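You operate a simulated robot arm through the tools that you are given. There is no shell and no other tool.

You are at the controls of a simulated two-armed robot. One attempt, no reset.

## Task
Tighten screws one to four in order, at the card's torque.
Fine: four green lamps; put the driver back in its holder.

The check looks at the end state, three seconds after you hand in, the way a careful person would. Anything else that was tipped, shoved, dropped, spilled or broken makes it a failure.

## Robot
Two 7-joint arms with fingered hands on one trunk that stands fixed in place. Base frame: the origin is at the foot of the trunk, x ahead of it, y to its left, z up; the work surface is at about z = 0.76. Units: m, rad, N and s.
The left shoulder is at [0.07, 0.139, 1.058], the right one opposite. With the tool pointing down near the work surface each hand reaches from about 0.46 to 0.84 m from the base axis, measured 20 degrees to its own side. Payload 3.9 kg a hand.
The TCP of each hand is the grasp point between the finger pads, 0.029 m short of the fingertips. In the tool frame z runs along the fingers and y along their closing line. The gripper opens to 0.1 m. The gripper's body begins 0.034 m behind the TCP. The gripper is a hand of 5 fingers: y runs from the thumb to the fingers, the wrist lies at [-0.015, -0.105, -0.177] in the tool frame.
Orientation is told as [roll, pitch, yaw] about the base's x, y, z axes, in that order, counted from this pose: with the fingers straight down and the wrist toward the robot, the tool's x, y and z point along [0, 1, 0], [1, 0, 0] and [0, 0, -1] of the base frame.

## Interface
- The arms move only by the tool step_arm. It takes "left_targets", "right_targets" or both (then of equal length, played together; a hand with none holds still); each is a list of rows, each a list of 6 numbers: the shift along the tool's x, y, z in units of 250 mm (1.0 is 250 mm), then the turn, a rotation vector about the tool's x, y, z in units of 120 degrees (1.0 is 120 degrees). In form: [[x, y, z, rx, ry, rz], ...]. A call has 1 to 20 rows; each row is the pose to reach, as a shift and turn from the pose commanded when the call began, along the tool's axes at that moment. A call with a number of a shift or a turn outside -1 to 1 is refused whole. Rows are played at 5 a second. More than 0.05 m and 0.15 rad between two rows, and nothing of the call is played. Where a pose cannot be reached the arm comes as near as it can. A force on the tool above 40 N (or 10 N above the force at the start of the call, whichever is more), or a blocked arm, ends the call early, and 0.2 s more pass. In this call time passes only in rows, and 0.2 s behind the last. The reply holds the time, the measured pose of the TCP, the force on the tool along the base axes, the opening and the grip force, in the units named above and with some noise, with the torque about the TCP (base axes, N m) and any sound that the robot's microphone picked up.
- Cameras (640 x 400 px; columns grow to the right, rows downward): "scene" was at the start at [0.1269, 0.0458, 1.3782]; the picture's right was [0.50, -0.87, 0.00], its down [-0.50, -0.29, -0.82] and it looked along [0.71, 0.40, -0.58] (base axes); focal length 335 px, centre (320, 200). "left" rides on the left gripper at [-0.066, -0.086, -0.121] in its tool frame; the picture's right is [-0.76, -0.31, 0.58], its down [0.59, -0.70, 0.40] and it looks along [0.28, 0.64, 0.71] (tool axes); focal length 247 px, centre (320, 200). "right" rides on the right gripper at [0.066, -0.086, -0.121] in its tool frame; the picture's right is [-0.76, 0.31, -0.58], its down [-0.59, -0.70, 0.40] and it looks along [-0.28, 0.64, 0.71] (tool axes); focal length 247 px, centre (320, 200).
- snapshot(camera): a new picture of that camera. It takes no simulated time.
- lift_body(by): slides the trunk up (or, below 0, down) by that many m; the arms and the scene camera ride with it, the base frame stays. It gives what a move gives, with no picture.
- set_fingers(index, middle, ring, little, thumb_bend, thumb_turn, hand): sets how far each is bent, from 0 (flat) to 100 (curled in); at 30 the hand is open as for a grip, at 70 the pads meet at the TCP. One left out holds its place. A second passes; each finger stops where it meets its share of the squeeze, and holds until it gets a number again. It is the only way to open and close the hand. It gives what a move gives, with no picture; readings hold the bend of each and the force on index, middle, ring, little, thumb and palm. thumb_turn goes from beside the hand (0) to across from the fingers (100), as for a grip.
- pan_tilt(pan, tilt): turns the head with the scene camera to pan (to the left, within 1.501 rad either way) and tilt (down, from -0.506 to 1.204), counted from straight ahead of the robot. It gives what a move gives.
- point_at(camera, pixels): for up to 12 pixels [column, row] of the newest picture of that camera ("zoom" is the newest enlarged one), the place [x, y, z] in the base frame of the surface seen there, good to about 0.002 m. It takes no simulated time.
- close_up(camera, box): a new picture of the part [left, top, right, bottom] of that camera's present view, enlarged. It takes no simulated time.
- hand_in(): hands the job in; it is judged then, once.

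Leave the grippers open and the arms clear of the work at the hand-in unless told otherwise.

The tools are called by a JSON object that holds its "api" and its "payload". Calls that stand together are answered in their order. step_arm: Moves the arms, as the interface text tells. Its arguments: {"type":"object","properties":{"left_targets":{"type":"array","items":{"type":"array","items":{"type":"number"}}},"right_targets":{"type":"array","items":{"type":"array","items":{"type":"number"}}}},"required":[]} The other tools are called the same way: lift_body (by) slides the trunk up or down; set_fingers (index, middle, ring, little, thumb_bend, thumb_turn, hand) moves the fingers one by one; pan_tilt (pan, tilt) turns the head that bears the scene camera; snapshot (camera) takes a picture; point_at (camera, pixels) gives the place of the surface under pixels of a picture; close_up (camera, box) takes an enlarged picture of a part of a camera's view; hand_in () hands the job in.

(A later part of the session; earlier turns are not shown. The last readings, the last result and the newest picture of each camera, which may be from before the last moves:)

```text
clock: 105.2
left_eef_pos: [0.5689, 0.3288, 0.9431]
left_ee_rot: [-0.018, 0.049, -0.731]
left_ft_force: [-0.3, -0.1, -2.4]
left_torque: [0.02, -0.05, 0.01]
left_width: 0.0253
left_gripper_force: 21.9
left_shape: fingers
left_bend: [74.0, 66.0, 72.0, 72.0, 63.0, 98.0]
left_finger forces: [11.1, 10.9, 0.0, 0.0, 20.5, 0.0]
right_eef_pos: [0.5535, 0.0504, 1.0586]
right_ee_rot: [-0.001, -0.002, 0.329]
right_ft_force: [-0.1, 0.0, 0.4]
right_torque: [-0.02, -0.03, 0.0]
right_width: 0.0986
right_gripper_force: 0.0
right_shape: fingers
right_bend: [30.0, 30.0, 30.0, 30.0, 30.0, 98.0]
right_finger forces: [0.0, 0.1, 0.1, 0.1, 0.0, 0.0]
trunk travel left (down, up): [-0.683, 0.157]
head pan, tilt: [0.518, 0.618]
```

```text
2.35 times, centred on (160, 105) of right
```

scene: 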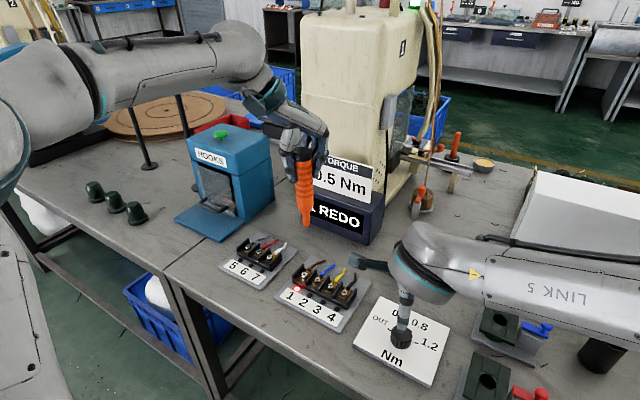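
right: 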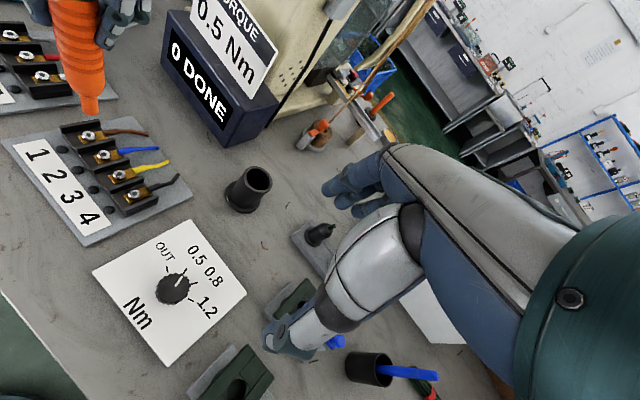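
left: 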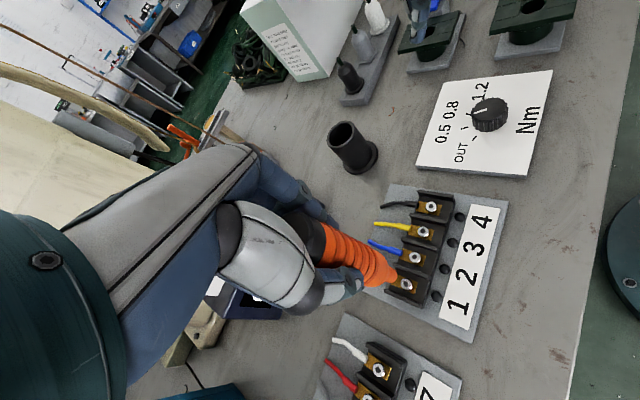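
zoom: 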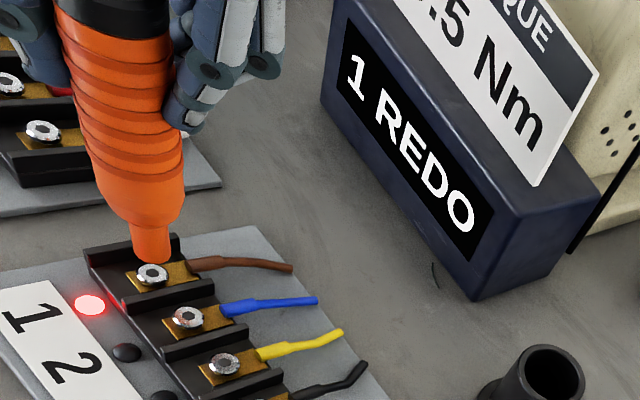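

It turned red as soon as the nose left. I need to understand what the lift changes. I'll look closely at screw 1, the nose and the dial.

{"api": "close_up", "payload": {"camera": "right", "box": [76, 106, 124, 142]}}

{"api": "close_up", "payload": {"camera": "scene", "box": [290, 255, 330, 285]}}

{"api": "close_up", "payload": {"camera": "left", "box": [375, 255, 439, 295]}}

{"api": "snapshot", "payload": {"camera": "scene"}}

```text
11.11 times, centred on (100, 124) of right
```

zoom: 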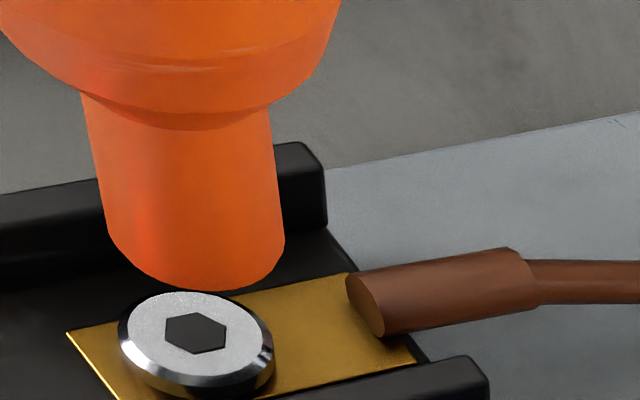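

```text
13.33 times, centred on (310, 270) of scene
```

zoom: 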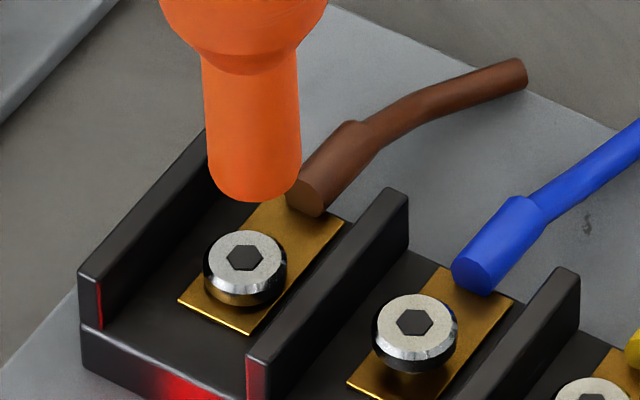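

```text
10.00 times, centred on (407, 275) of left
```

zoom: 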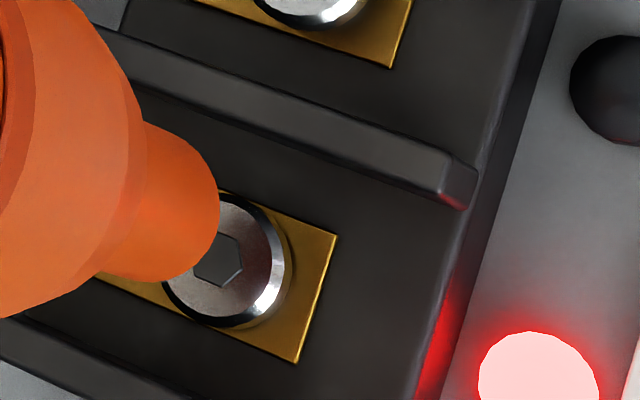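

```text
taken
```

scene: 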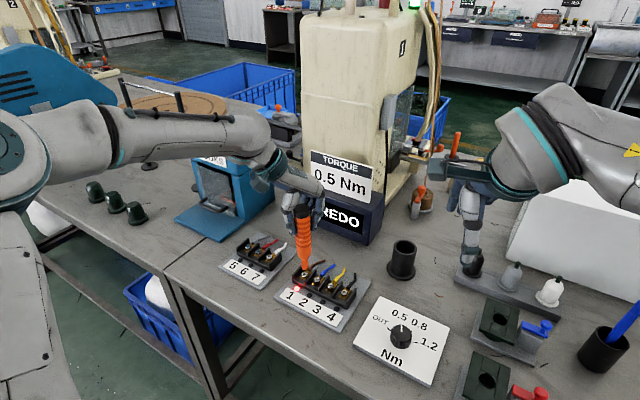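

The screw looks well seated both times, so the lift itself matters. I'll back it out once more and then do a slow, monitored release. First, right hand to the dial and left hand up.

{"api": "step_arm", "payload": {"left_targets": [[0, 0, -0.04, 0, 0, 0], [0, 0, -0.08, 0, 0, 0], [0, 0, -0.12, 0, 0, 0], [0, 0, -0.12, 0, 0, 0], [0, 0, -0.12, 0, 0, 0]], "right_targets": [[0.04, -0.016, 0.118, 0, 0, 0.022], [0.08, -0.032, 0.236, 0, 0, 0.044], [0.12, -0.048, 0.354, 0, 0, 0.066], [0.16, -0.064, 0.472, 0, 0, 0.088], [0.196, -0.079, 0.593, 0, 0, 0.11]]}}

{"api": "step_arm", "payload": {"right_targets": [[0, 0, 0.14, 0, 0, 0], [0, 0, 0.28, 0, 0, 0], [0, 0, 0.41, 0, 0, 0]]}}

{"api": "set_fingers", "payload": {"hand": "right", "index": 66, "middle": 66, "thumb_bend": 66}}

{"api": "step_arm", "payload": {"right_targets": [[0, 0, 0, 0, 0, -0.05], [0, 0, 0, 0, 0, -0.1], [0, 0, 0, 0, 0, -0.15], [0, 0, 0, 0, 0, -0.2], [0, 0, 0, 0, 0, -0.25], [0, 0, 0, 0, 0, -0.3], [0, 0, 0, 0, 0, -0.35], [0, 0, 0, 0, 0, -0.383]]}}

{"api": "set_fingers", "payload": {"hand": "right", "index": 30, "middle": 30, "thumb_bend": 30}}

{"api": "close_up", "payload": {"camera": "scene", "box": [290, 230, 450, 370]}}

{"api": "snapshot", "payload": {"camera": "left"}}

```text
clock: 106.4
left_eef_pos: [0.5692, 0.3297, 0.9744]
left_ee_rot: [-0.014, 0.047, -0.729]
left_ft_force: [0.4, -0.6, -3.5]
left_torque: [-0.02, -0.04, -0.01]
left_width: 0.0251
left_gripper_force: 21.2
left_shape: fingers
left_bend: [74.0, 66.0, 72.0, 72.0, 63.0, 98.0]
left_finger forces: [11.0, 10.8, 0.0, 0.0, 20.6, 0.1]
right_eef_pos: [0.5179, 0.0933, 0.9086]
right_ee_rot: [-0.001, 0.0, 0.097]
right_ft_force: [-0.6, 0.0, 1.4]
right_torque: [0.04, -0.01, -0.03]
right_width: 0.0984
right_gripper_force: 0.1
right_shape: fingers
right_bend: [30.0, 30.0, 30.0, 30.0, 30.0, 98.0]
right_finger forces: [0.0, 0.0, 0.1, 0.0, 0.0, 0.0]
trunk travel left (down, up): [-0.683, 0.157]
head pan, tilt: [0.518, 0.618]
```

```text
clock: 107.2
left_eef_pos: [0.5705, 0.3301, 0.9741]
left_ee_rot: [-0.016, 0.046, -0.73]
left_ft_force: [-0.4, 0.2, -3.4]
left_torque: [0.0, -0.02, 0.01]
left_width: 0.0252
left_gripper_force: 21.4
left_shape: fingers
left_bend: [74.0, 66.0, 72.0, 72.0, 63.0, 98.0]
left_finger forces: [11.0, 10.9, 0.1, 0.0, 20.5, 0.0]
right_eef_pos: [0.5197, 0.0913, 0.8059]
right_ee_rot: [0.002, -0.003, 0.099]
right_ft_force: [0.4, -0.2, 0.1]
right_torque: [-0.02, -0.01, 0.03]
right_width: 0.0983
right_gripper_force: 0.0
right_shape: fingers
right_bend: [30.0, 30.0, 30.0, 30.0, 30.0, 98.0]
right_finger forces: [0.0, 0.0, 0.0, 0.1, 0.0, 0.0]
trunk travel left (down, up): [-0.683, 0.157]
head pan, tilt: [0.518, 0.618]
```

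```text
clock: 108.2
left_eef_pos: [0.5709, 0.3301, 0.974]
left_ee_rot: [-0.015, 0.049, -0.73]
left_ft_force: [-0.4, -0.9, -3.2]
left_torque: [0.03, -0.05, -0.03]
left_width: 0.0252
left_gripper_force: 21.1
left_shape: fingers
left_bend: [74.0, 66.0, 72.0, 72.0, 63.0, 98.0]
left_finger forces: [11.1, 10.9, 0.0, 0.0, 20.5, 0.1]
right_eef_pos: [0.5199, 0.0909, 0.8054]
right_ee_rot: [-0.001, -0.002, 0.098]
right_ft_force: [9.2, 1.8, 2.5]
right_torque: [0.0, -0.14, -0.01]
right_width: 0.0324
right_gripper_force: 10.1
right_shape: fingers
right_bend: [57.0, 61.0, 30.0, 30.0, 61.0, 97.0]
right_finger forces: [9.4, 5.1, 0.0, 0.0, 5.7, 0.1]
trunk travel left (down, up): [-0.683, 0.157]
head pan, tilt: [0.518, 0.618]
```

```text
clock: 110.0
left_eef_pos: [0.5722, 0.3308, 0.9736]
left_ee_rot: [-0.018, 0.048, -0.729]
left_ft_force: [0.7, -0.2, -3.3]
left_torque: [-0.01, -0.02, 0.02]
left_width: 0.0253
left_gripper_force: 20.9
left_shape: fingers
left_bend: [74.0, 66.0, 72.0, 72.0, 63.0, 98.0]
left_finger forces: [11.1, 10.9, 0.0, 0.0, 20.4, 0.0]
right_eef_pos: [0.52, 0.0917, 0.8061]
right_ee_rot: [-0.001, 0.001, 0.905]
right_ft_force: [8.1, 6.7, -0.2]
right_torque: [0.07, -0.17, -0.03]
right_width: 0.0313
right_gripper_force: 9.3
right_shape: fingers
right_bend: [57.0, 60.0, 30.0, 30.0, 61.0, 97.0]
right_finger forces: [8.7, 5.6, 0.0, 0.0, 5.1, 0.0]
trunk travel left (down, up): [-0.683, 0.157]
head pan, tilt: [0.518, 0.618]
```

```text
clock: 111.0
left_eef_pos: [0.5706, 0.33, 0.974]
left_ee_rot: [-0.015, 0.047, -0.729]
left_ft_force: [-0.4, 0.2, -4.2]
left_torque: [-0.01, -0.02, -0.03]
left_width: 0.0254
left_gripper_force: 21.0
left_shape: fingers
left_bend: [74.0, 66.0, 72.0, 72.0, 63.0, 98.0]
left_finger forces: [11.0, 10.9, 0.0, 0.0, 20.5, 0.1]
right_eef_pos: [0.5189, 0.0912, 0.8055]
right_ee_rot: [0.0, -0.003, 0.903]
right_ft_force: [1.0, 0.1, -1.3]
right_torque: [-0.01, 0.02, 0.05]
right_width: 0.0984
right_gripper_force: 0.1
right_shape: fingers
right_bend: [30.0, 30.0, 30.0, 30.0, 30.0, 97.0]
right_finger forces: [0.0, 0.0, 0.0, 0.0, 0.0, 0.0]
trunk travel left (down, up): [-0.683, 0.157]
head pan, tilt: [0.518, 0.618]
```

```text
2.86 times, centred on (370, 300) of scene
```

zoom: 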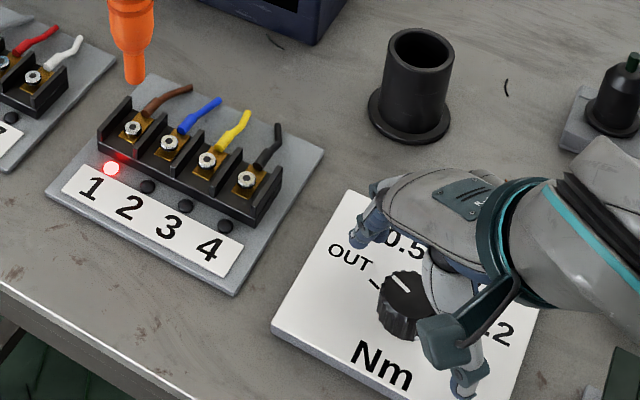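

```text
taken
```

left: 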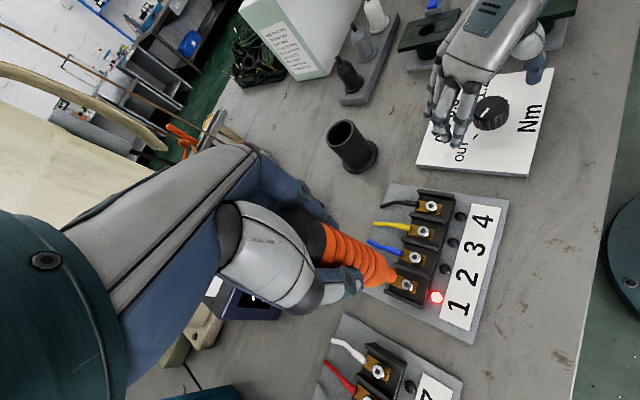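

The dial is on OUT, and the right hand stays open around the knob. Now I'll back screw 1 out with the left hand.

{"api": "step_arm", "payload": {"left_targets": [[0, 0, 0.08, 0, 0, 0], [0, 0, 0.16, 0, 0, 0], [0, 0, 0.2, 0, 0, 0], [0, 0, 0.222, 0, 0, 0], [0, 0, 0.23, 0, 0, 0], [0, 0, 0.23, 0, 0, 0], [0, 0, 0.23, 0, 0, 0], [0, 0, 0.23, 0, 0, 0], [0, 0, 0.23, 0, 0, 0], [0, 0, 0.23, 0, 0, 0], [0, 0, 0.23, 0, 0, 0], [0, 0, 0.23, 0, 0, 0], [0, 0, 0.23, 0, 0, 0], [0, 0, 0.23, 0, 0, 0]]}}

{"api": "step_arm", "payload": {"left_targets": [[0, 0, -0.08, 0, 0, 0], [0, 0, -0.16, 0, 0, 0]]}}

{"api": "close_up", "payload": {"camera": "scene", "box": [290, 245, 354, 295]}}

{"api": "point_at", "payload": {"camera": "zoom", "pixels": [[180, 232], [283, 276], [388, 327]]}}

```text
clock: 114.0
left_eef_pos: [0.5661, 0.3287, 0.9198]
left_ee_rot: [-0.012, 0.046, -0.73]
left_ft_force: [0.7, -0.1, 16.5]
left_torque: [0.03, 0.06, 0.0]
left_width: 0.0253
left_gripper_force: 23.2
left_shape: fingers
left_bend: [74.0, 66.0, 72.0, 72.0, 63.0, 98.0]
left_finger forces: [11.7, 13.4, 0.1, 0.0, 22.1, 0.1]
right_eef_pos: [0.5173, 0.0896, 0.8079]
right_ee_rot: [-0.001, -0.001, 0.902]
right_ft_force: [0.1, 0.7, -0.4]
right_torque: [-0.03, 0.02, 0.01]
right_width: 0.0983
right_gripper_force: 0.1
right_shape: fingers
right_bend: [30.0, 30.0, 30.0, 30.0, 30.0, 97.0]
right_finger forces: [0.0, 0.1, 0.1, 0.0, 0.1, 0.0]
trunk travel left (down, up): [-0.683, 0.157]
head pan, tilt: [0.518, 0.618]
```

```text
clock: 114.6
left_eef_pos: [0.5681, 0.3291, 0.9571]
left_ee_rot: [-0.016, 0.046, -0.729]
left_ft_force: [0.3, 0.2, -3.3]
left_torque: [0.01, -0.02, 0.0]
left_width: 0.0252
left_gripper_force: 21.5
left_shape: fingers
left_bend: [74.0, 66.0, 72.0, 72.0, 63.0, 98.0]
left_finger forces: [11.0, 10.9, 0.0, 0.0, 20.4, 0.0]
right_eef_pos: [0.5192, 0.0884, 0.8068]
right_ee_rot: [0.0, -0.002, 0.903]
right_ft_force: [0.1, 0.2, 0.1]
right_torque: [0.01, 0.02, 0.01]
right_width: 0.0986
right_gripper_force: 0.0
right_shape: fingers
right_bend: [30.0, 30.0, 30.0, 30.0, 30.0, 97.0]
right_finger forces: [0.1, 0.1, 0.0, 0.0, 0.0, 0.0]
trunk travel left (down, up): [-0.683, 0.157]
head pan, tilt: [0.518, 0.618]
```

```text
8.00 times, centred on (322, 270) of scene
```

zoom: 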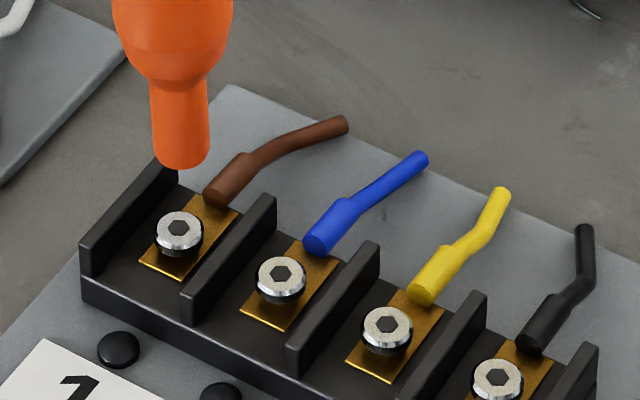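

```text
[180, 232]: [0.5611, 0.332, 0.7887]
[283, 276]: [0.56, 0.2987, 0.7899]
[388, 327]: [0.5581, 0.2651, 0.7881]
```

Screw 1 is fully out again. I'll turn the dial to 0.5.

{"api": "set_fingers", "payload": {"hand": "right", "index": 66, "middle": 66, "thumb_bend": 66}}

{"api": "step_arm", "payload": {"right_targets": [[0, 0, 0, 0, 0, 0.05], [0, 0, 0, 0, 0, 0.1], [0, 0, 0, 0, 0, 0.15], [0, 0, 0, 0, 0, 0.2], [0, 0, 0, 0, 0, 0.25], [0, 0, 0, 0, 0, 0.3], [0, 0, 0, 0, 0, 0.35], [0, 0, 0, 0, 0, 0.383]]}}

{"api": "set_fingers", "payload": {"hand": "right", "index": 30, "middle": 30, "thumb_bend": 30}}

{"api": "step_arm", "payload": {"right_targets": [[0, 0, -0.14, 0, 0, 0], [0, 0, -0.28, 0, 0, 0], [0, 0, -0.42, 0, 0, 0], [-0.035, 0.024, -0.57, 0, 0, -0.022], [-0.08, 0.055, -0.72, 0, 0, -0.044], [-0.125, 0.087, -0.88, 0, 0, -0.077], [-0.173, 0.121, -1.0, 0, 0, -0.11]]}}

{"api": "snapshot", "payload": {"camera": "right"}}

{"api": "close_up", "payload": {"camera": "right", "box": [140, 265, 220, 325]}}

```text
clock: 115.6
left_eef_pos: [0.5696, 0.3303, 0.9566]
left_ee_rot: [-0.018, 0.048, -0.731]
left_ft_force: [-0.2, -0.5, -3.0]
left_torque: [-0.02, -0.06, -0.01]
left_width: 0.0253
left_gripper_force: 21.2
left_shape: fingers
left_bend: [74.0, 66.0, 72.0, 72.0, 63.0, 98.0]
left_finger forces: [11.1, 10.9, 0.0, 0.0, 20.3, 0.0]
right_eef_pos: [0.5203, 0.0927, 0.8071]
right_ee_rot: [0.0, 0.0, 0.902]
right_ft_force: [5.7, 5.6, -0.6]
right_torque: [0.12, -0.11, -0.01]
right_width: 0.0311
right_gripper_force: 9.5
right_shape: fingers
right_bend: [58.0, 60.0, 30.0, 30.0, 61.0, 97.0]
right_finger forces: [8.3, 5.4, 0.1, 0.0, 5.5, 0.1]
trunk travel left (down, up): [-0.683, 0.157]
head pan, tilt: [0.518, 0.618]
```

```text
clock: 117.4
left_eef_pos: [0.5673, 0.3313, 0.9564]
left_ee_rot: [-0.016, 0.046, -0.729]
left_ft_force: [0.6, -0.5, -3.3]
left_torque: [-0.01, -0.01, -0.03]
left_width: 0.025
left_gripper_force: 21.5
left_shape: fingers
left_bend: [74.0, 66.0, 72.0, 72.0, 63.0, 98.0]
left_finger forces: [11.0, 11.0, 0.0, 0.1, 20.4, 0.1]
right_eef_pos: [0.5205, 0.0906, 0.8054]
right_ee_rot: [0.0, -0.003, 0.098]
right_ft_force: [6.4, 2.0, 5.1]
right_torque: [0.05, -0.16, 0.02]
right_width: 0.0315
right_gripper_force: 10.0
right_shape: fingers
right_bend: [58.0, 61.0, 30.0, 30.0, 62.0, 96.0]
right_finger forces: [9.2, 4.8, 0.0, 0.1, 6.4, 0.0]
trunk travel left (down, up): [-0.683, 0.157]
head pan, tilt: [0.518, 0.618]
```

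```text
clock: 118.4
left_eef_pos: [0.5681, 0.3308, 0.9574]
left_ee_rot: [-0.016, 0.047, -0.729]
left_ft_force: [-0.4, -0.2, -3.2]
left_torque: [0.0, -0.02, 0.01]
left_width: 0.0251
left_gripper_force: 21.1
left_shape: fingers
left_bend: [74.0, 66.0, 72.0, 72.0, 63.0, 98.0]
left_finger forces: [11.0, 10.9, 0.0, 0.1, 20.4, 0.0]
right_eef_pos: [0.5194, 0.0906, 0.8073]
right_ee_rot: [0.001, -0.001, 0.1]
right_ft_force: [-0.1, 0.9, -0.3]
right_torque: [-0.03, -0.02, -0.03]
right_width: 0.0986
right_gripper_force: 0.0
right_shape: fingers
right_bend: [30.0, 30.0, 30.0, 30.0, 30.0, 97.0]
right_finger forces: [0.1, 0.1, 0.0, 0.0, 0.0, 0.0]
trunk travel left (down, up): [-0.683, 0.157]
head pan, tilt: [0.518, 0.618]
```

```text
clock: 120.0
left_eef_pos: [0.5683, 0.3302, 0.9564]
left_ee_rot: [-0.018, 0.046, -0.731]
left_ft_force: [-0.1, -0.1, -2.5]
left_torque: [-0.01, -0.02, 0.01]
left_width: 0.0252
left_gripper_force: 21.2
left_shape: fingers
left_bend: [74.0, 66.0, 72.0, 72.0, 63.0, 98.0]
left_finger forces: [11.1, 10.9, 0.0, 0.1, 20.4, 0.1]
right_eef_pos: [0.5556, 0.048, 1.0561]
right_ee_rot: [0.0, 0.0, 0.331]
right_ft_force: [0.0, 0.7, 0.7]
right_torque: [0.03, -0.01, 0.01]
right_width: 0.0984
right_gripper_force: 0.0
right_shape: fingers
right_bend: [30.0, 30.0, 30.0, 30.0, 30.0, 98.0]
right_finger forces: [0.0, 0.0, 0.0, 0.0, 0.0, 0.0]
trunk travel left (down, up): [-0.683, 0.157]
head pan, tilt: [0.518, 0.618]
```

```text
taken
```

right: 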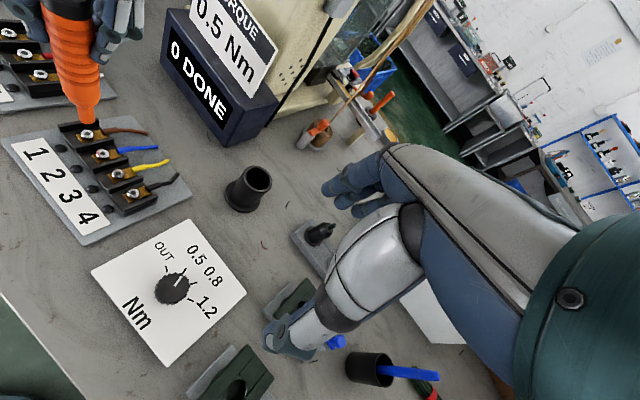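

```text
6.67 times, centred on (180, 295) of right
```

zoom: 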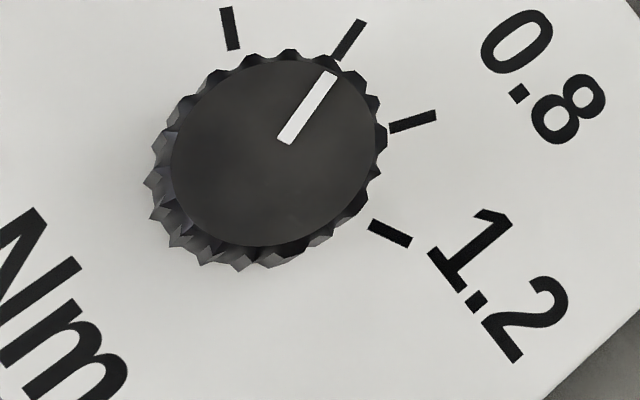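

The dial is on 0.5. I'll run screw 1 again, watching closely.

{"api": "step_arm", "payload": {"left_targets": [[0, 0, 0.06, 0, 0, 0], [0, 0, 0.11, 0, 0, 0], [0, 0, 0.135, 0, 0, 0], [0, 0, 0.15, 0, 0, 0], [0, 0, 0.154, 0, 0, 0], [0, 0, 0.158, 0, 0, 0], [0, 0, 0.162, 0, 0, 0], [0, 0, 0.164, 0, 0, 0]]}}

{"api": "close_up", "payload": {"camera": "right", "box": [40, 20, 280, 190]}}

{"api": "step_arm", "payload": {"left_targets": [[0, 0, 0, 0, 0, 0]]}}

{"api": "close_up", "payload": {"camera": "right", "box": [40, 20, 280, 190]}}

{"api": "step_arm", "payload": {"left_targets": [[0, 0, 0, 0, 0, 0]]}}

{"api": "close_up", "payload": {"camera": "right", "box": [40, 20, 280, 190]}}

```text
clock: 121.8
left_eef_pos: [0.5669, 0.3292, 0.9179]
left_ee_rot: [-0.013, 0.045, -0.728]
left_ft_force: [0.7, 0.1, 11.9]
left_torque: [0.05, 0.09, 0.02]
left_width: 0.0252
left_gripper_force: 23.1
left_shape: fingers
left_bend: [74.0, 66.0, 72.0, 72.0, 63.0, 98.0]
left_finger forces: [11.6, 12.2, 0.0, 0.1, 21.4, 0.0]
right_eef_pos: [0.5543, 0.0483, 1.0579]
right_ee_rot: [-0.001, -0.004, 0.33]
right_ft_force: [-0.3, 0.2, 0.2]
right_torque: [-0.02, -0.03, 0.0]
right_width: 0.0984
right_gripper_force: 0.0
right_shape: fingers
right_bend: [30.0, 30.0, 30.0, 30.0, 30.0, 98.0]
right_finger forces: [0.0, 0.1, 0.1, 0.0, 0.1, 0.0]
trunk travel left (down, up): [-0.683, 0.157]
head pan, tilt: [0.518, 0.618]
```

```text
2.35 times, centred on (160, 105) of right
```

zoom: 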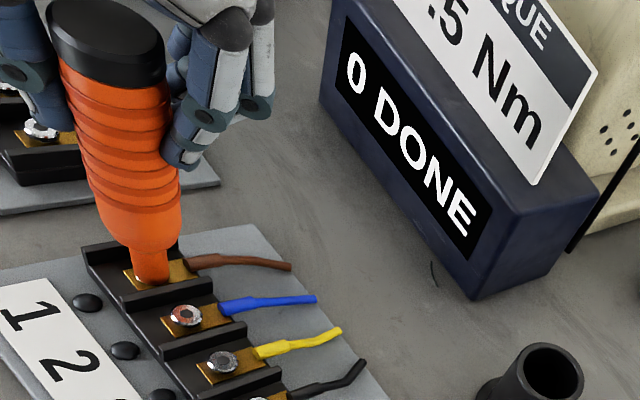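

```text
clock: 122.2
left_eef_pos: [0.567, 0.3298, 0.9187]
left_ee_rot: [-0.015, 0.046, -0.729]
left_ft_force: [1.1, -0.9, 11.0]
left_torque: [0.07, 0.07, 0.0]
left_width: 0.0251
left_gripper_force: 23.1
left_shape: fingers
left_bend: [74.0, 66.0, 72.0, 72.0, 63.0, 98.0]
left_finger forces: [11.7, 12.4, 0.1, 0.0, 21.7, 0.1]
right_eef_pos: [0.5537, 0.0486, 1.0573]
right_ee_rot: [0.0, -0.005, 0.33]
right_ft_force: [0.0, -0.5, -0.5]
right_torque: [0.05, -0.02, 0.0]
right_width: 0.0986
right_gripper_force: 0.0
right_shape: fingers
right_bend: [30.0, 30.0, 30.0, 30.0, 30.0, 98.0]
right_finger forces: [0.0, 0.0, 0.1, 0.0, 0.1, 0.0]
trunk travel left (down, up): [-0.683, 0.157]
head pan, tilt: [0.518, 0.618]
```

```text
2.35 times, centred on (160, 105) of right
```

zoom: 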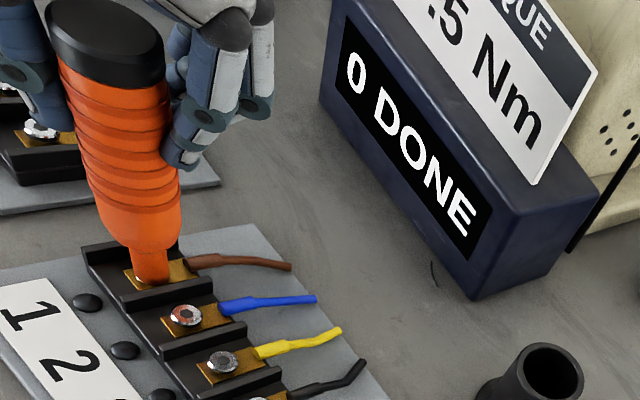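

```text
clock: 122.6
left_eef_pos: [0.567, 0.3296, 0.9187]
left_ee_rot: [-0.015, 0.045, -0.73]
left_ft_force: [0.9, 0.1, 12.2]
left_torque: [0.05, 0.05, -0.02]
left_width: 0.0253
left_gripper_force: 23.2
left_shape: fingers
left_bend: [74.0, 66.0, 72.0, 72.0, 63.0, 98.0]
left_finger forces: [11.8, 12.4, 0.0, 0.0, 21.6, 0.1]
right_eef_pos: [0.5539, 0.0496, 1.0561]
right_ee_rot: [0.0, -0.004, 0.329]
right_ft_force: [0.3, 0.8, -0.4]
right_torque: [0.02, -0.02, -0.02]
right_width: 0.0982
right_gripper_force: 0.1
right_shape: fingers
right_bend: [30.0, 30.0, 30.0, 30.0, 30.0, 98.0]
right_finger forces: [0.0, 0.0, 0.0, 0.1, 0.0, 0.0]
trunk travel left (down, up): [-0.683, 0.157]
head pan, tilt: [0.518, 0.618]
```

```text
2.35 times, centred on (160, 105) of right
```

zoom: 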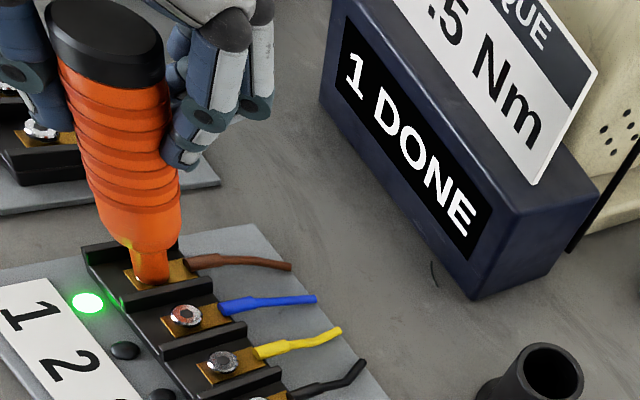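

Green again at 15 N press. Now I'll hold still for 2 s and check whether the lamp stays green while seated.

{"api": "step_arm", "payload": {"left_targets": [[0, 0, 0, 0, 0, 0], [0, 0, 0, 0, 0, 0], [0, 0, 0, 0, 0, 0], [0, 0, 0, 0, 0, 0], [0, 0, 0, 0, 0, 0], [0, 0, 0, 0, 0, 0], [0, 0, 0, 0, 0, 0], [0, 0, 0, 0, 0, 0], [0, 0, 0, 0, 0, 0], [0, 0, 0, 0, 0, 0]]}}

{"api": "close_up", "payload": {"camera": "right", "box": [40, 20, 280, 190]}}

{"api": "close_up", "payload": {"camera": "scene", "box": [290, 245, 338, 295]}}

```text
clock: 124.8
left_eef_pos: [0.5668, 0.3301, 0.9183]
left_ee_rot: [-0.014, 0.046, -0.729]
left_ft_force: [0.0, -0.7, 11.7]
left_torque: [0.03, 0.1, 0.02]
left_width: 0.0248
left_gripper_force: 22.4
left_shape: fingers
left_bend: [74.0, 66.0, 72.0, 72.0, 63.0, 98.0]
left_finger forces: [11.8, 12.4, 0.1, 0.0, 21.5, 0.0]
right_eef_pos: [0.5541, 0.0496, 1.0567]
right_ee_rot: [0.001, -0.005, 0.33]
right_ft_force: [-0.1, 0.6, -0.2]
right_torque: [-0.01, -0.01, -0.02]
right_width: 0.0985
right_gripper_force: 0.0
right_shape: fingers
right_bend: [30.0, 30.0, 30.0, 30.0, 30.0, 98.0]
right_finger forces: [0.1, 0.1, 0.0, 0.0, 0.1, 0.0]
trunk travel left (down, up): [-0.683, 0.157]
head pan, tilt: [0.518, 0.618]
```

```text
2.35 times, centred on (160, 105) of right
```

zoom: 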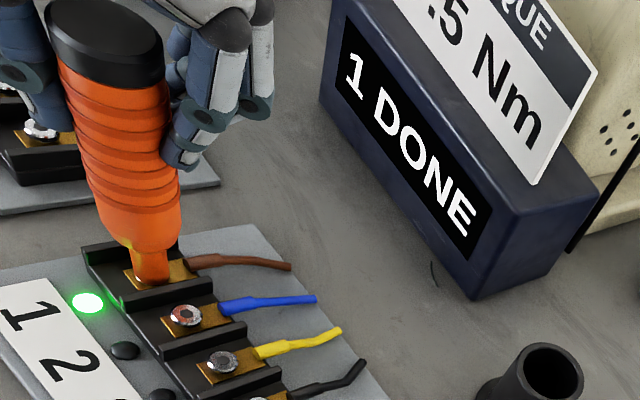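

```text
8.00 times, centred on (314, 270) of scene
```

zoom: 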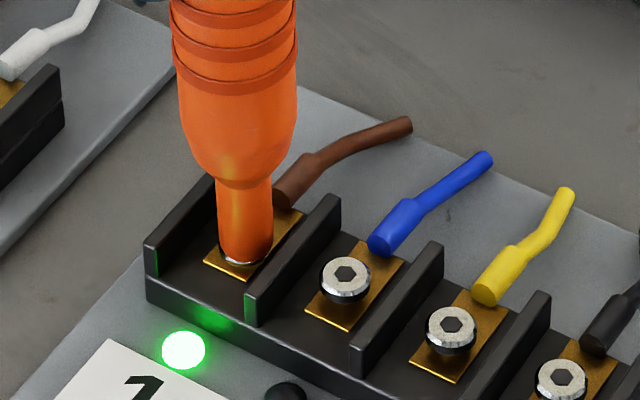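

It stays green while seated. Now a very slow release: 1 mm per step, checking lamp and force each time.

{"api": "step_arm", "payload": {"left_targets": [[0, 0, -0.004, 0, 0, 0]]}}

{"api": "close_up", "payload": {"camera": "right", "box": [40, 80, 200, 190]}}

{"api": "step_arm", "payload": {"left_targets": [[0, 0, -0.004, 0, 0, 0]]}}

{"api": "close_up", "payload": {"camera": "right", "box": [40, 80, 200, 190]}}

{"api": "step_arm", "payload": {"left_targets": [[0, 0, -0.004, 0, 0, 0]]}}

{"api": "close_up", "payload": {"camera": "right", "box": [40, 80, 200, 190]}}

```text
clock: 125.2
left_eef_pos: [0.5669, 0.3285, 0.9187]
left_ee_rot: [-0.015, 0.046, -0.73]
left_ft_force: [0.8, -1.4, 10.1]
left_torque: [0.04, 0.08, 0.04]
left_width: 0.0251
left_gripper_force: 22.5
left_shape: fingers
left_bend: [74.0, 66.0, 72.0, 72.0, 63.0, 98.0]
left_finger forces: [11.7, 12.3, 0.0, 0.1, 21.5, 0.1]
right_eef_pos: [0.554, 0.0492, 1.0565]
right_ee_rot: [-0.002, -0.004, 0.33]
right_ft_force: [-0.2, -0.2, 0.2]
right_torque: [0.0, -0.02, -0.02]
right_width: 0.0985
right_gripper_force: 0.1
right_shape: fingers
right_bend: [30.0, 30.0, 30.0, 30.0, 30.0, 98.0]
right_finger forces: [0.1, 0.0, 0.1, 0.0, 0.0, 0.0]
trunk travel left (down, up): [-0.683, 0.157]
head pan, tilt: [0.518, 0.618]
```

```text
3.64 times, centred on (120, 135) of right
```

zoom: 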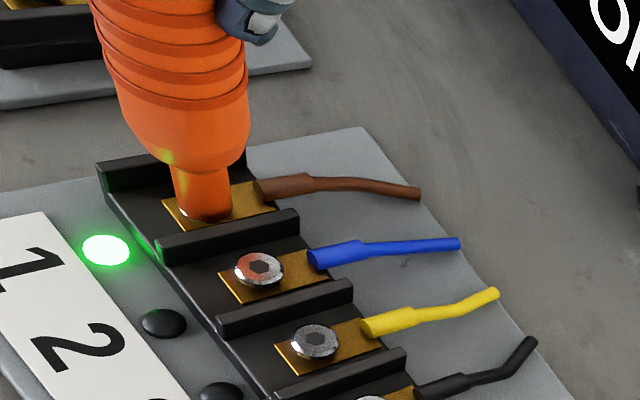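

```text
clock: 125.6
left_eef_pos: [0.5669, 0.3304, 0.918]
left_ee_rot: [-0.015, 0.048, -0.73]
left_ft_force: [-0.2, -0.7, 7.8]
left_torque: [-0.03, 0.06, 0.0]
left_width: 0.0251
left_gripper_force: 22.7
left_shape: fingers
left_bend: [74.0, 66.0, 72.0, 72.0, 63.0, 98.0]
left_finger forces: [11.5, 12.2, 0.0, 0.0, 21.4, 0.0]
right_eef_pos: [0.5539, 0.0488, 1.0578]
right_ee_rot: [0.001, -0.004, 0.331]
right_ft_force: [1.2, 0.2, -0.2]
right_torque: [0.01, -0.02, 0.01]
right_width: 0.0984
right_gripper_force: 0.0
right_shape: fingers
right_bend: [30.0, 30.0, 30.0, 30.0, 30.0, 98.0]
right_finger forces: [0.0, 0.0, 0.1, 0.1, 0.0, 0.1]
trunk travel left (down, up): [-0.683, 0.157]
head pan, tilt: [0.518, 0.618]
```

```text
3.64 times, centred on (120, 135) of right
```

zoom: 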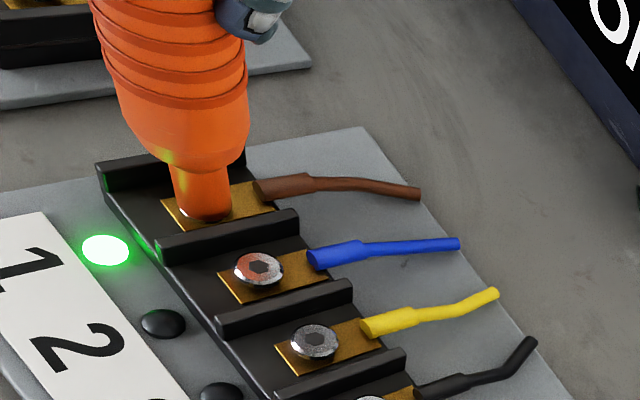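

```text
clock: 126.0
left_eef_pos: [0.5678, 0.3303, 0.9201]
left_ee_rot: [-0.016, 0.048, -0.73]
left_ft_force: [0.0, 0.3, 5.3]
left_torque: [0.01, 0.01, -0.02]
left_width: 0.0251
left_gripper_force: 22.1
left_shape: fingers
left_bend: [74.0, 66.0, 72.0, 72.0, 63.0, 98.0]
left_finger forces: [11.4, 12.0, 0.0, 0.1, 21.2, 0.1]
right_eef_pos: [0.5552, 0.0496, 1.0576]
right_ee_rot: [-0.001, -0.001, 0.331]
right_ft_force: [0.3, 0.1, -0.7]
right_torque: [0.05, 0.03, -0.01]
right_width: 0.0985
right_gripper_force: 0.1
right_shape: fingers
right_bend: [30.0, 30.0, 30.0, 30.0, 30.0, 98.0]
right_finger forces: [0.0, 0.1, 0.0, 0.0, 0.1, 0.0]
trunk travel left (down, up): [-0.683, 0.157]
head pan, tilt: [0.518, 0.618]
```

```text
3.64 times, centred on (120, 135) of right
```

zoom: 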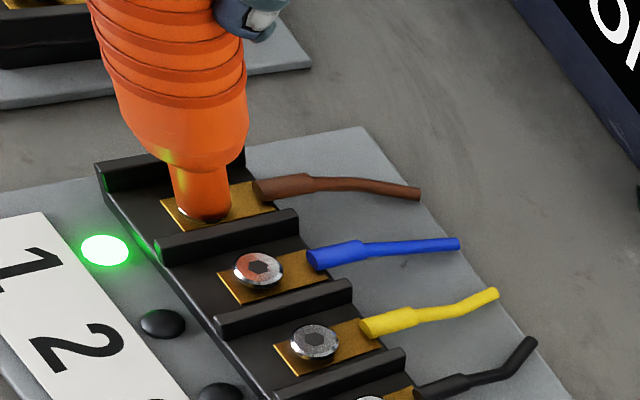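

Still green at about 8 N. I'll keep releasing.

{"api": "step_arm", "payload": {"left_targets": [[0, 0, -0.004, 0, 0, 0]]}}

{"api": "close_up", "payload": {"camera": "right", "box": [40, 80, 200, 190]}}

{"api": "step_arm", "payload": {"left_targets": [[0, 0, -0.004, 0, 0, 0]]}}

{"api": "close_up", "payload": {"camera": "right", "box": [40, 80, 200, 190]}}

{"api": "step_arm", "payload": {"left_targets": [[0, 0, -0.004, 0, 0, 0]]}}

{"api": "close_up", "payload": {"camera": "right", "box": [40, 80, 200, 190]}}

```text
clock: 126.4
left_eef_pos: [0.5665, 0.3294, 0.9209]
left_ee_rot: [-0.015, 0.047, -0.73]
left_ft_force: [0.8, 0.6, 2.3]
left_torque: [-0.01, -0.01, 0.03]
left_width: 0.0251
left_gripper_force: 22.3
left_shape: fingers
left_bend: [74.0, 66.0, 72.0, 72.0, 63.0, 98.0]
left_finger forces: [11.3, 11.8, 0.1, 0.1, 21.1, 0.0]
right_eef_pos: [0.5542, 0.0498, 1.055]
right_ee_rot: [0.0, -0.001, 0.33]
right_ft_force: [-0.1, -0.1, 0.3]
right_torque: [0.01, -0.03, -0.01]
right_width: 0.0985
right_gripper_force: 0.0
right_shape: fingers
right_bend: [30.0, 30.0, 30.0, 30.0, 30.0, 98.0]
right_finger forces: [0.0, 0.0, 0.0, 0.0, 0.0, 0.0]
trunk travel left (down, up): [-0.683, 0.157]
head pan, tilt: [0.518, 0.618]
```

```text
3.64 times, centred on (120, 135) of right
```

zoom: 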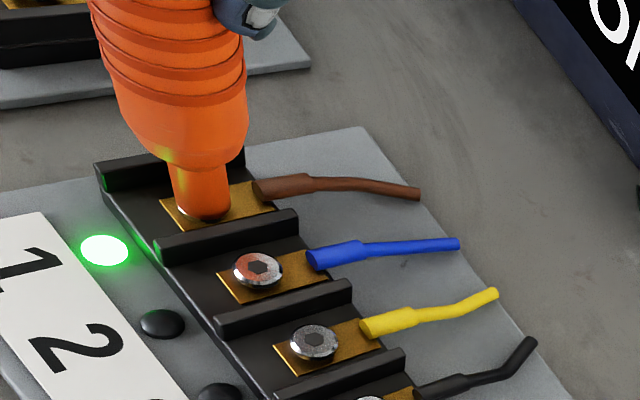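

```text
clock: 126.8
left_eef_pos: [0.5659, 0.332, 0.9219]
left_ee_rot: [-0.016, 0.046, -0.729]
left_ft_force: [0.4, -0.5, -0.2]
left_torque: [-0.01, -0.04, -0.01]
left_width: 0.0253
left_gripper_force: 22.1
left_shape: fingers
left_bend: [74.0, 66.0, 72.0, 72.0, 63.0, 98.0]
left_finger forces: [11.2, 11.6, 0.1, 0.0, 20.8, 0.0]
right_eef_pos: [0.5552, 0.0505, 1.0558]
right_ee_rot: [0.0, -0.002, 0.33]
right_ft_force: [-0.1, 0.4, 0.2]
right_torque: [-0.02, 0.01, -0.03]
right_width: 0.0985
right_gripper_force: 0.1
right_shape: fingers
right_bend: [30.0, 30.0, 30.0, 30.0, 30.0, 98.0]
right_finger forces: [0.0, 0.0, 0.1, 0.0, 0.0, 0.0]
trunk travel left (down, up): [-0.683, 0.157]
head pan, tilt: [0.518, 0.618]
```

```text
3.64 times, centred on (120, 135) of right
```

zoom: 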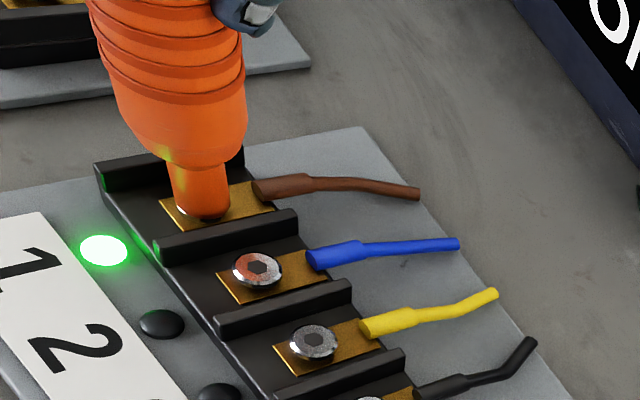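

```text
clock: 127.2
left_eef_pos: [0.567, 0.3304, 0.9221]
left_ee_rot: [-0.014, 0.048, -0.73]
left_ft_force: [-0.6, 0.3, -2.8]
left_torque: [0.0, 0.0, 0.01]
left_width: 0.0252
left_gripper_force: 21.5
left_shape: fingers
left_bend: [74.0, 66.0, 72.0, 72.0, 63.0, 98.0]
left_finger forces: [10.9, 11.0, 0.0, 0.0, 20.6, 0.1]
right_eef_pos: [0.5559, 0.0489, 1.0563]
right_ee_rot: [-0.001, -0.003, 0.33]
right_ft_force: [-0.3, 0.5, -0.1]
right_torque: [0.0, 0.02, 0.03]
right_width: 0.0983
right_gripper_force: 0.2
right_shape: fingers
right_bend: [30.0, 30.0, 30.0, 30.0, 30.0, 98.0]
right_finger forces: [0.0, 0.1, 0.0, 0.1, 0.1, 0.0]
trunk travel left (down, up): [-0.683, 0.157]
head pan, tilt: [0.518, 0.618]
```

```text
3.64 times, centred on (120, 135) of right
```

zoom: 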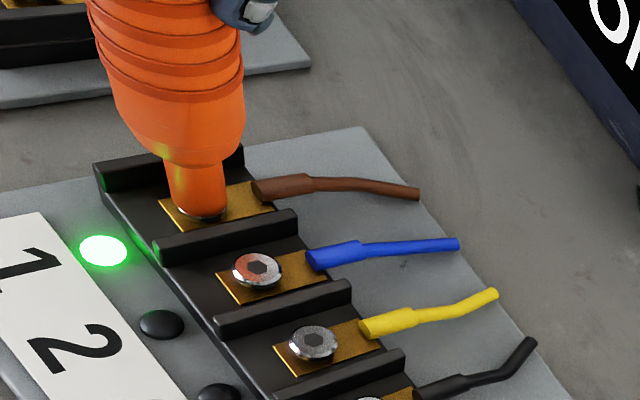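

The force is fully released and the lamp is still green. I'll keep rising gently.

{"api": "step_arm", "payload": {"left_targets": [[0, 0, -0.004, 0, 0, 0], [0, 0, -0.008, 0, 0, 0]]}}

{"api": "close_up", "payload": {"camera": "right", "box": [40, 80, 200, 190]}}

{"api": "step_arm", "payload": {"left_targets": [[0, 0, -0.006, 0, 0, 0], [0, 0, -0.012, 0, 0, 0], [0, 0, -0.018, 0, 0, 0]]}}

{"api": "close_up", "payload": {"camera": "right", "box": [40, 80, 200, 190]}}

{"api": "step_arm", "payload": {"left_targets": [[0, 0, -0.01, 0, 0, 0], [0, 0, -0.02, 0, 0, 0], [0, 0, -0.03, 0, 0, 0], [0, 0, -0.04, 0, 0, 0]]}}

{"api": "close_up", "payload": {"camera": "right", "box": [40, 80, 200, 190]}}

```text
clock: 127.8
left_eef_pos: [0.5674, 0.3302, 0.9248]
left_ee_rot: [-0.016, 0.049, -0.729]
left_ft_force: [0.1, 0.3, -2.0]
left_torque: [-0.01, -0.01, 0.0]
left_width: 0.0253
left_gripper_force: 21.3
left_shape: fingers
left_bend: [74.0, 66.0, 72.0, 72.0, 63.0, 98.0]
left_finger forces: [11.0, 11.0, 0.0, 0.0, 20.5, 0.0]
right_eef_pos: [0.5549, 0.0501, 1.0567]
right_ee_rot: [0.0, -0.001, 0.33]
right_ft_force: [-0.1, -0.1, 0.9]
right_torque: [0.01, 0.0, -0.01]
right_width: 0.0985
right_gripper_force: 0.0
right_shape: fingers
right_bend: [30.0, 30.0, 30.0, 30.0, 30.0, 98.0]
right_finger forces: [0.0, 0.0, 0.0, 0.0, 0.0, 0.0]
trunk travel left (down, up): [-0.683, 0.157]
head pan, tilt: [0.518, 0.618]
```

```text
3.64 times, centred on (120, 135) of right
```

zoom: 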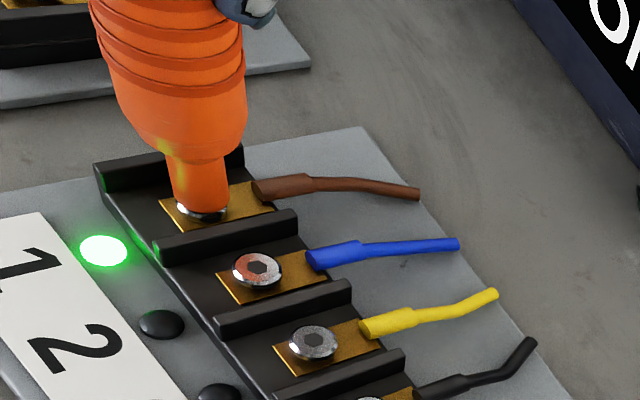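

```text
clock: 128.6
left_eef_pos: [0.5667, 0.3298, 0.9287]
left_ee_rot: [-0.015, 0.045, -0.73]
left_ft_force: [-0.2, -0.3, -3.1]
left_torque: [-0.04, -0.01, -0.01]
left_width: 0.0251
left_gripper_force: 20.8
left_shape: fingers
left_bend: [74.0, 66.0, 72.0, 72.0, 63.0, 98.0]
left_finger forces: [11.0, 10.9, 0.1, 0.0, 20.5, 0.0]
right_eef_pos: [0.5555, 0.0494, 1.055]
right_ee_rot: [-0.001, -0.001, 0.33]
right_ft_force: [-0.6, 0.1, -0.2]
right_torque: [0.06, 0.0, 0.0]
right_width: 0.0984
right_gripper_force: 0.1
right_shape: fingers
right_bend: [30.0, 30.0, 30.0, 30.0, 30.0, 98.0]
right_finger forces: [0.0, 0.0, 0.1, 0.0, 0.0, 0.0]
trunk travel left (down, up): [-0.683, 0.157]
head pan, tilt: [0.518, 0.618]
```

```text
3.64 times, centred on (120, 135) of right
```

zoom: 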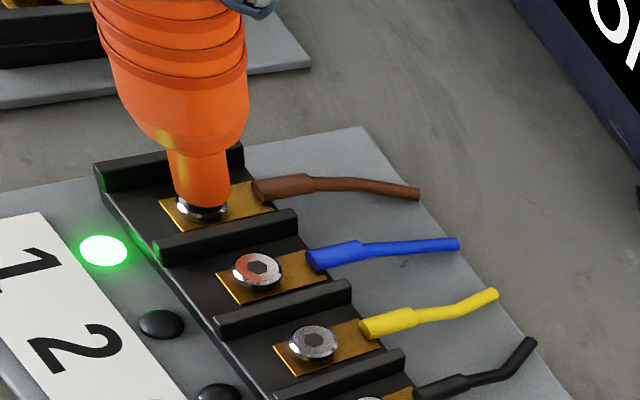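

```text
clock: 129.6
left_eef_pos: [0.5678, 0.3301, 0.9386]
left_ee_rot: [-0.017, 0.047, -0.729]
left_ft_force: [0.2, 1.0, -3.7]
left_torque: [-0.06, -0.02, 0.01]
left_width: 0.0254
left_gripper_force: 21.3
left_shape: fingers
left_bend: [74.0, 66.0, 72.0, 72.0, 63.0, 98.0]
left_finger forces: [11.1, 11.0, 0.0, 0.0, 20.4, 0.0]
right_eef_pos: [0.5552, 0.0505, 1.0553]
right_ee_rot: [0.001, -0.003, 0.33]
right_ft_force: [-0.1, 0.7, 0.4]
right_torque: [-0.01, 0.03, -0.03]
right_width: 0.0984
right_gripper_force: 0.0
right_shape: fingers
right_bend: [30.0, 30.0, 30.0, 30.0, 30.0, 98.0]
right_finger forces: [0.0, 0.0, 0.1, 0.0, 0.0, 0.0]
trunk travel left (down, up): [-0.683, 0.157]
head pan, tilt: [0.518, 0.618]
```

```text
3.64 times, centred on (120, 135) of right
```

zoom: 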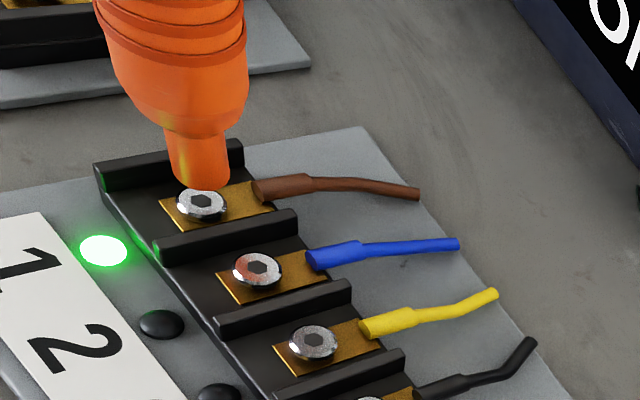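

Screw 1 stays green with the nose 14 mm clear, so a slow release is what's needed. I'll rise gently 2 cm more and move to above screw 2.

{"api": "step_arm", "payload": {"left_targets": [[0, 0, -0.02, 0, 0, 0], [0, 0, -0.05, 0, 0, 0], [0, 0, -0.08, 0, 0, 0], [-0.026, 0.022, -0.08, 0, 0, 0], [-0.052, 0.0437, -0.08, 0, 0, 0], [-0.078, 0.0656, -0.08, 0, 0, 0], [-0.104, 0.0874, -0.08, 0, 0, 0]]}}

{"api": "snapshot", "payload": {"camera": "right"}}

{"api": "close_up", "payload": {"camera": "scene", "box": [290, 245, 354, 295]}}

{"api": "close_up", "payload": {"camera": "left", "box": [365, 250, 445, 300]}}

{"api": "close_up", "payload": {"camera": "right", "box": [60, 80, 160, 160]}}

```text
clock: 131.2
left_eef_pos: [0.569, 0.2964, 0.9591]
left_ee_rot: [-0.015, 0.045, -0.729]
left_ft_force: [-0.2, 0.2, -2.2]
left_torque: [0.01, -0.02, 0.01]
left_width: 0.0252
left_gripper_force: 21.2
left_shape: fingers
left_bend: [74.0, 66.0, 72.0, 72.0, 63.0, 98.0]
left_finger forces: [11.0, 11.0, 0.0, 0.1, 20.5, 0.0]
right_eef_pos: [0.555, 0.05, 1.0563]
right_ee_rot: [0.001, -0.001, 0.331]
right_ft_force: [0.2, 0.1, 0.1]
right_torque: [0.02, -0.01, 0.02]
right_width: 0.0986
right_gripper_force: 0.1
right_shape: fingers
right_bend: [30.0, 30.0, 30.0, 30.0, 30.0, 98.0]
right_finger forces: [0.0, 0.1, 0.0, 0.0, 0.0, 0.0]
trunk travel left (down, up): [-0.683, 0.157]
head pan, tilt: [0.518, 0.618]
```

```text
taken
```

right: 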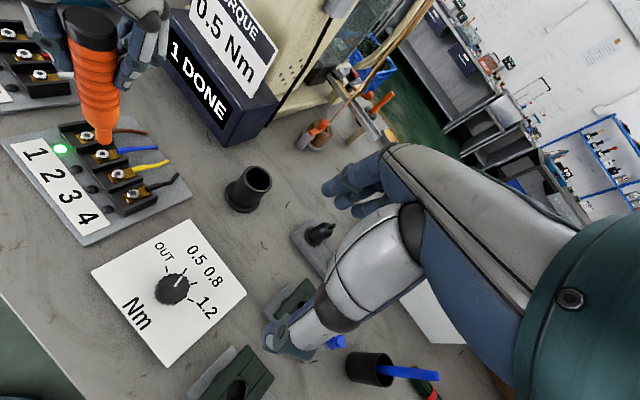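

```text
8.00 times, centred on (322, 270) of scene
```

zoom: 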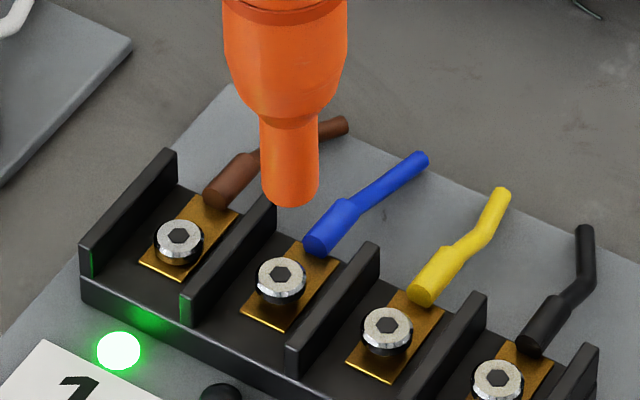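

```text
8.00 times, centred on (405, 275) of left
```

zoom: 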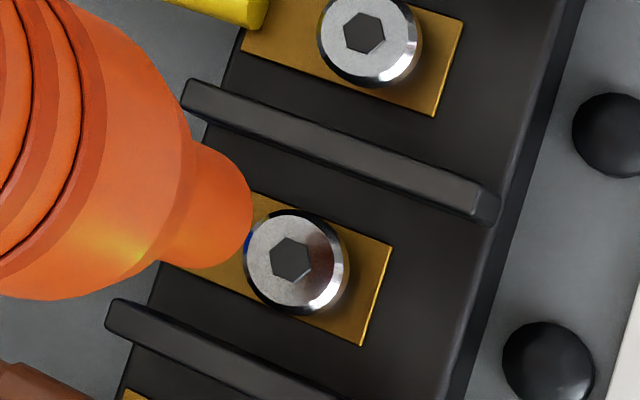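

```text
5.00 times, centred on (110, 120) of right
```

zoom: 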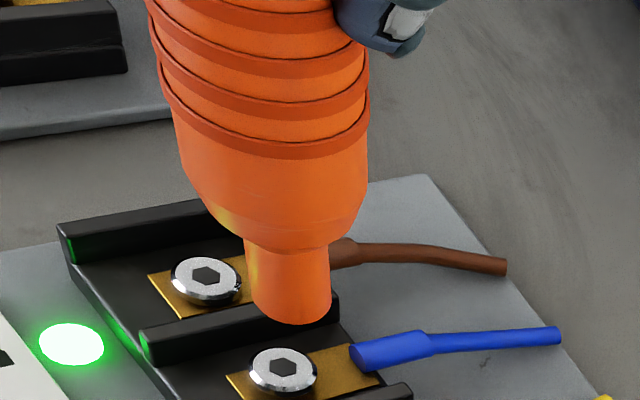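

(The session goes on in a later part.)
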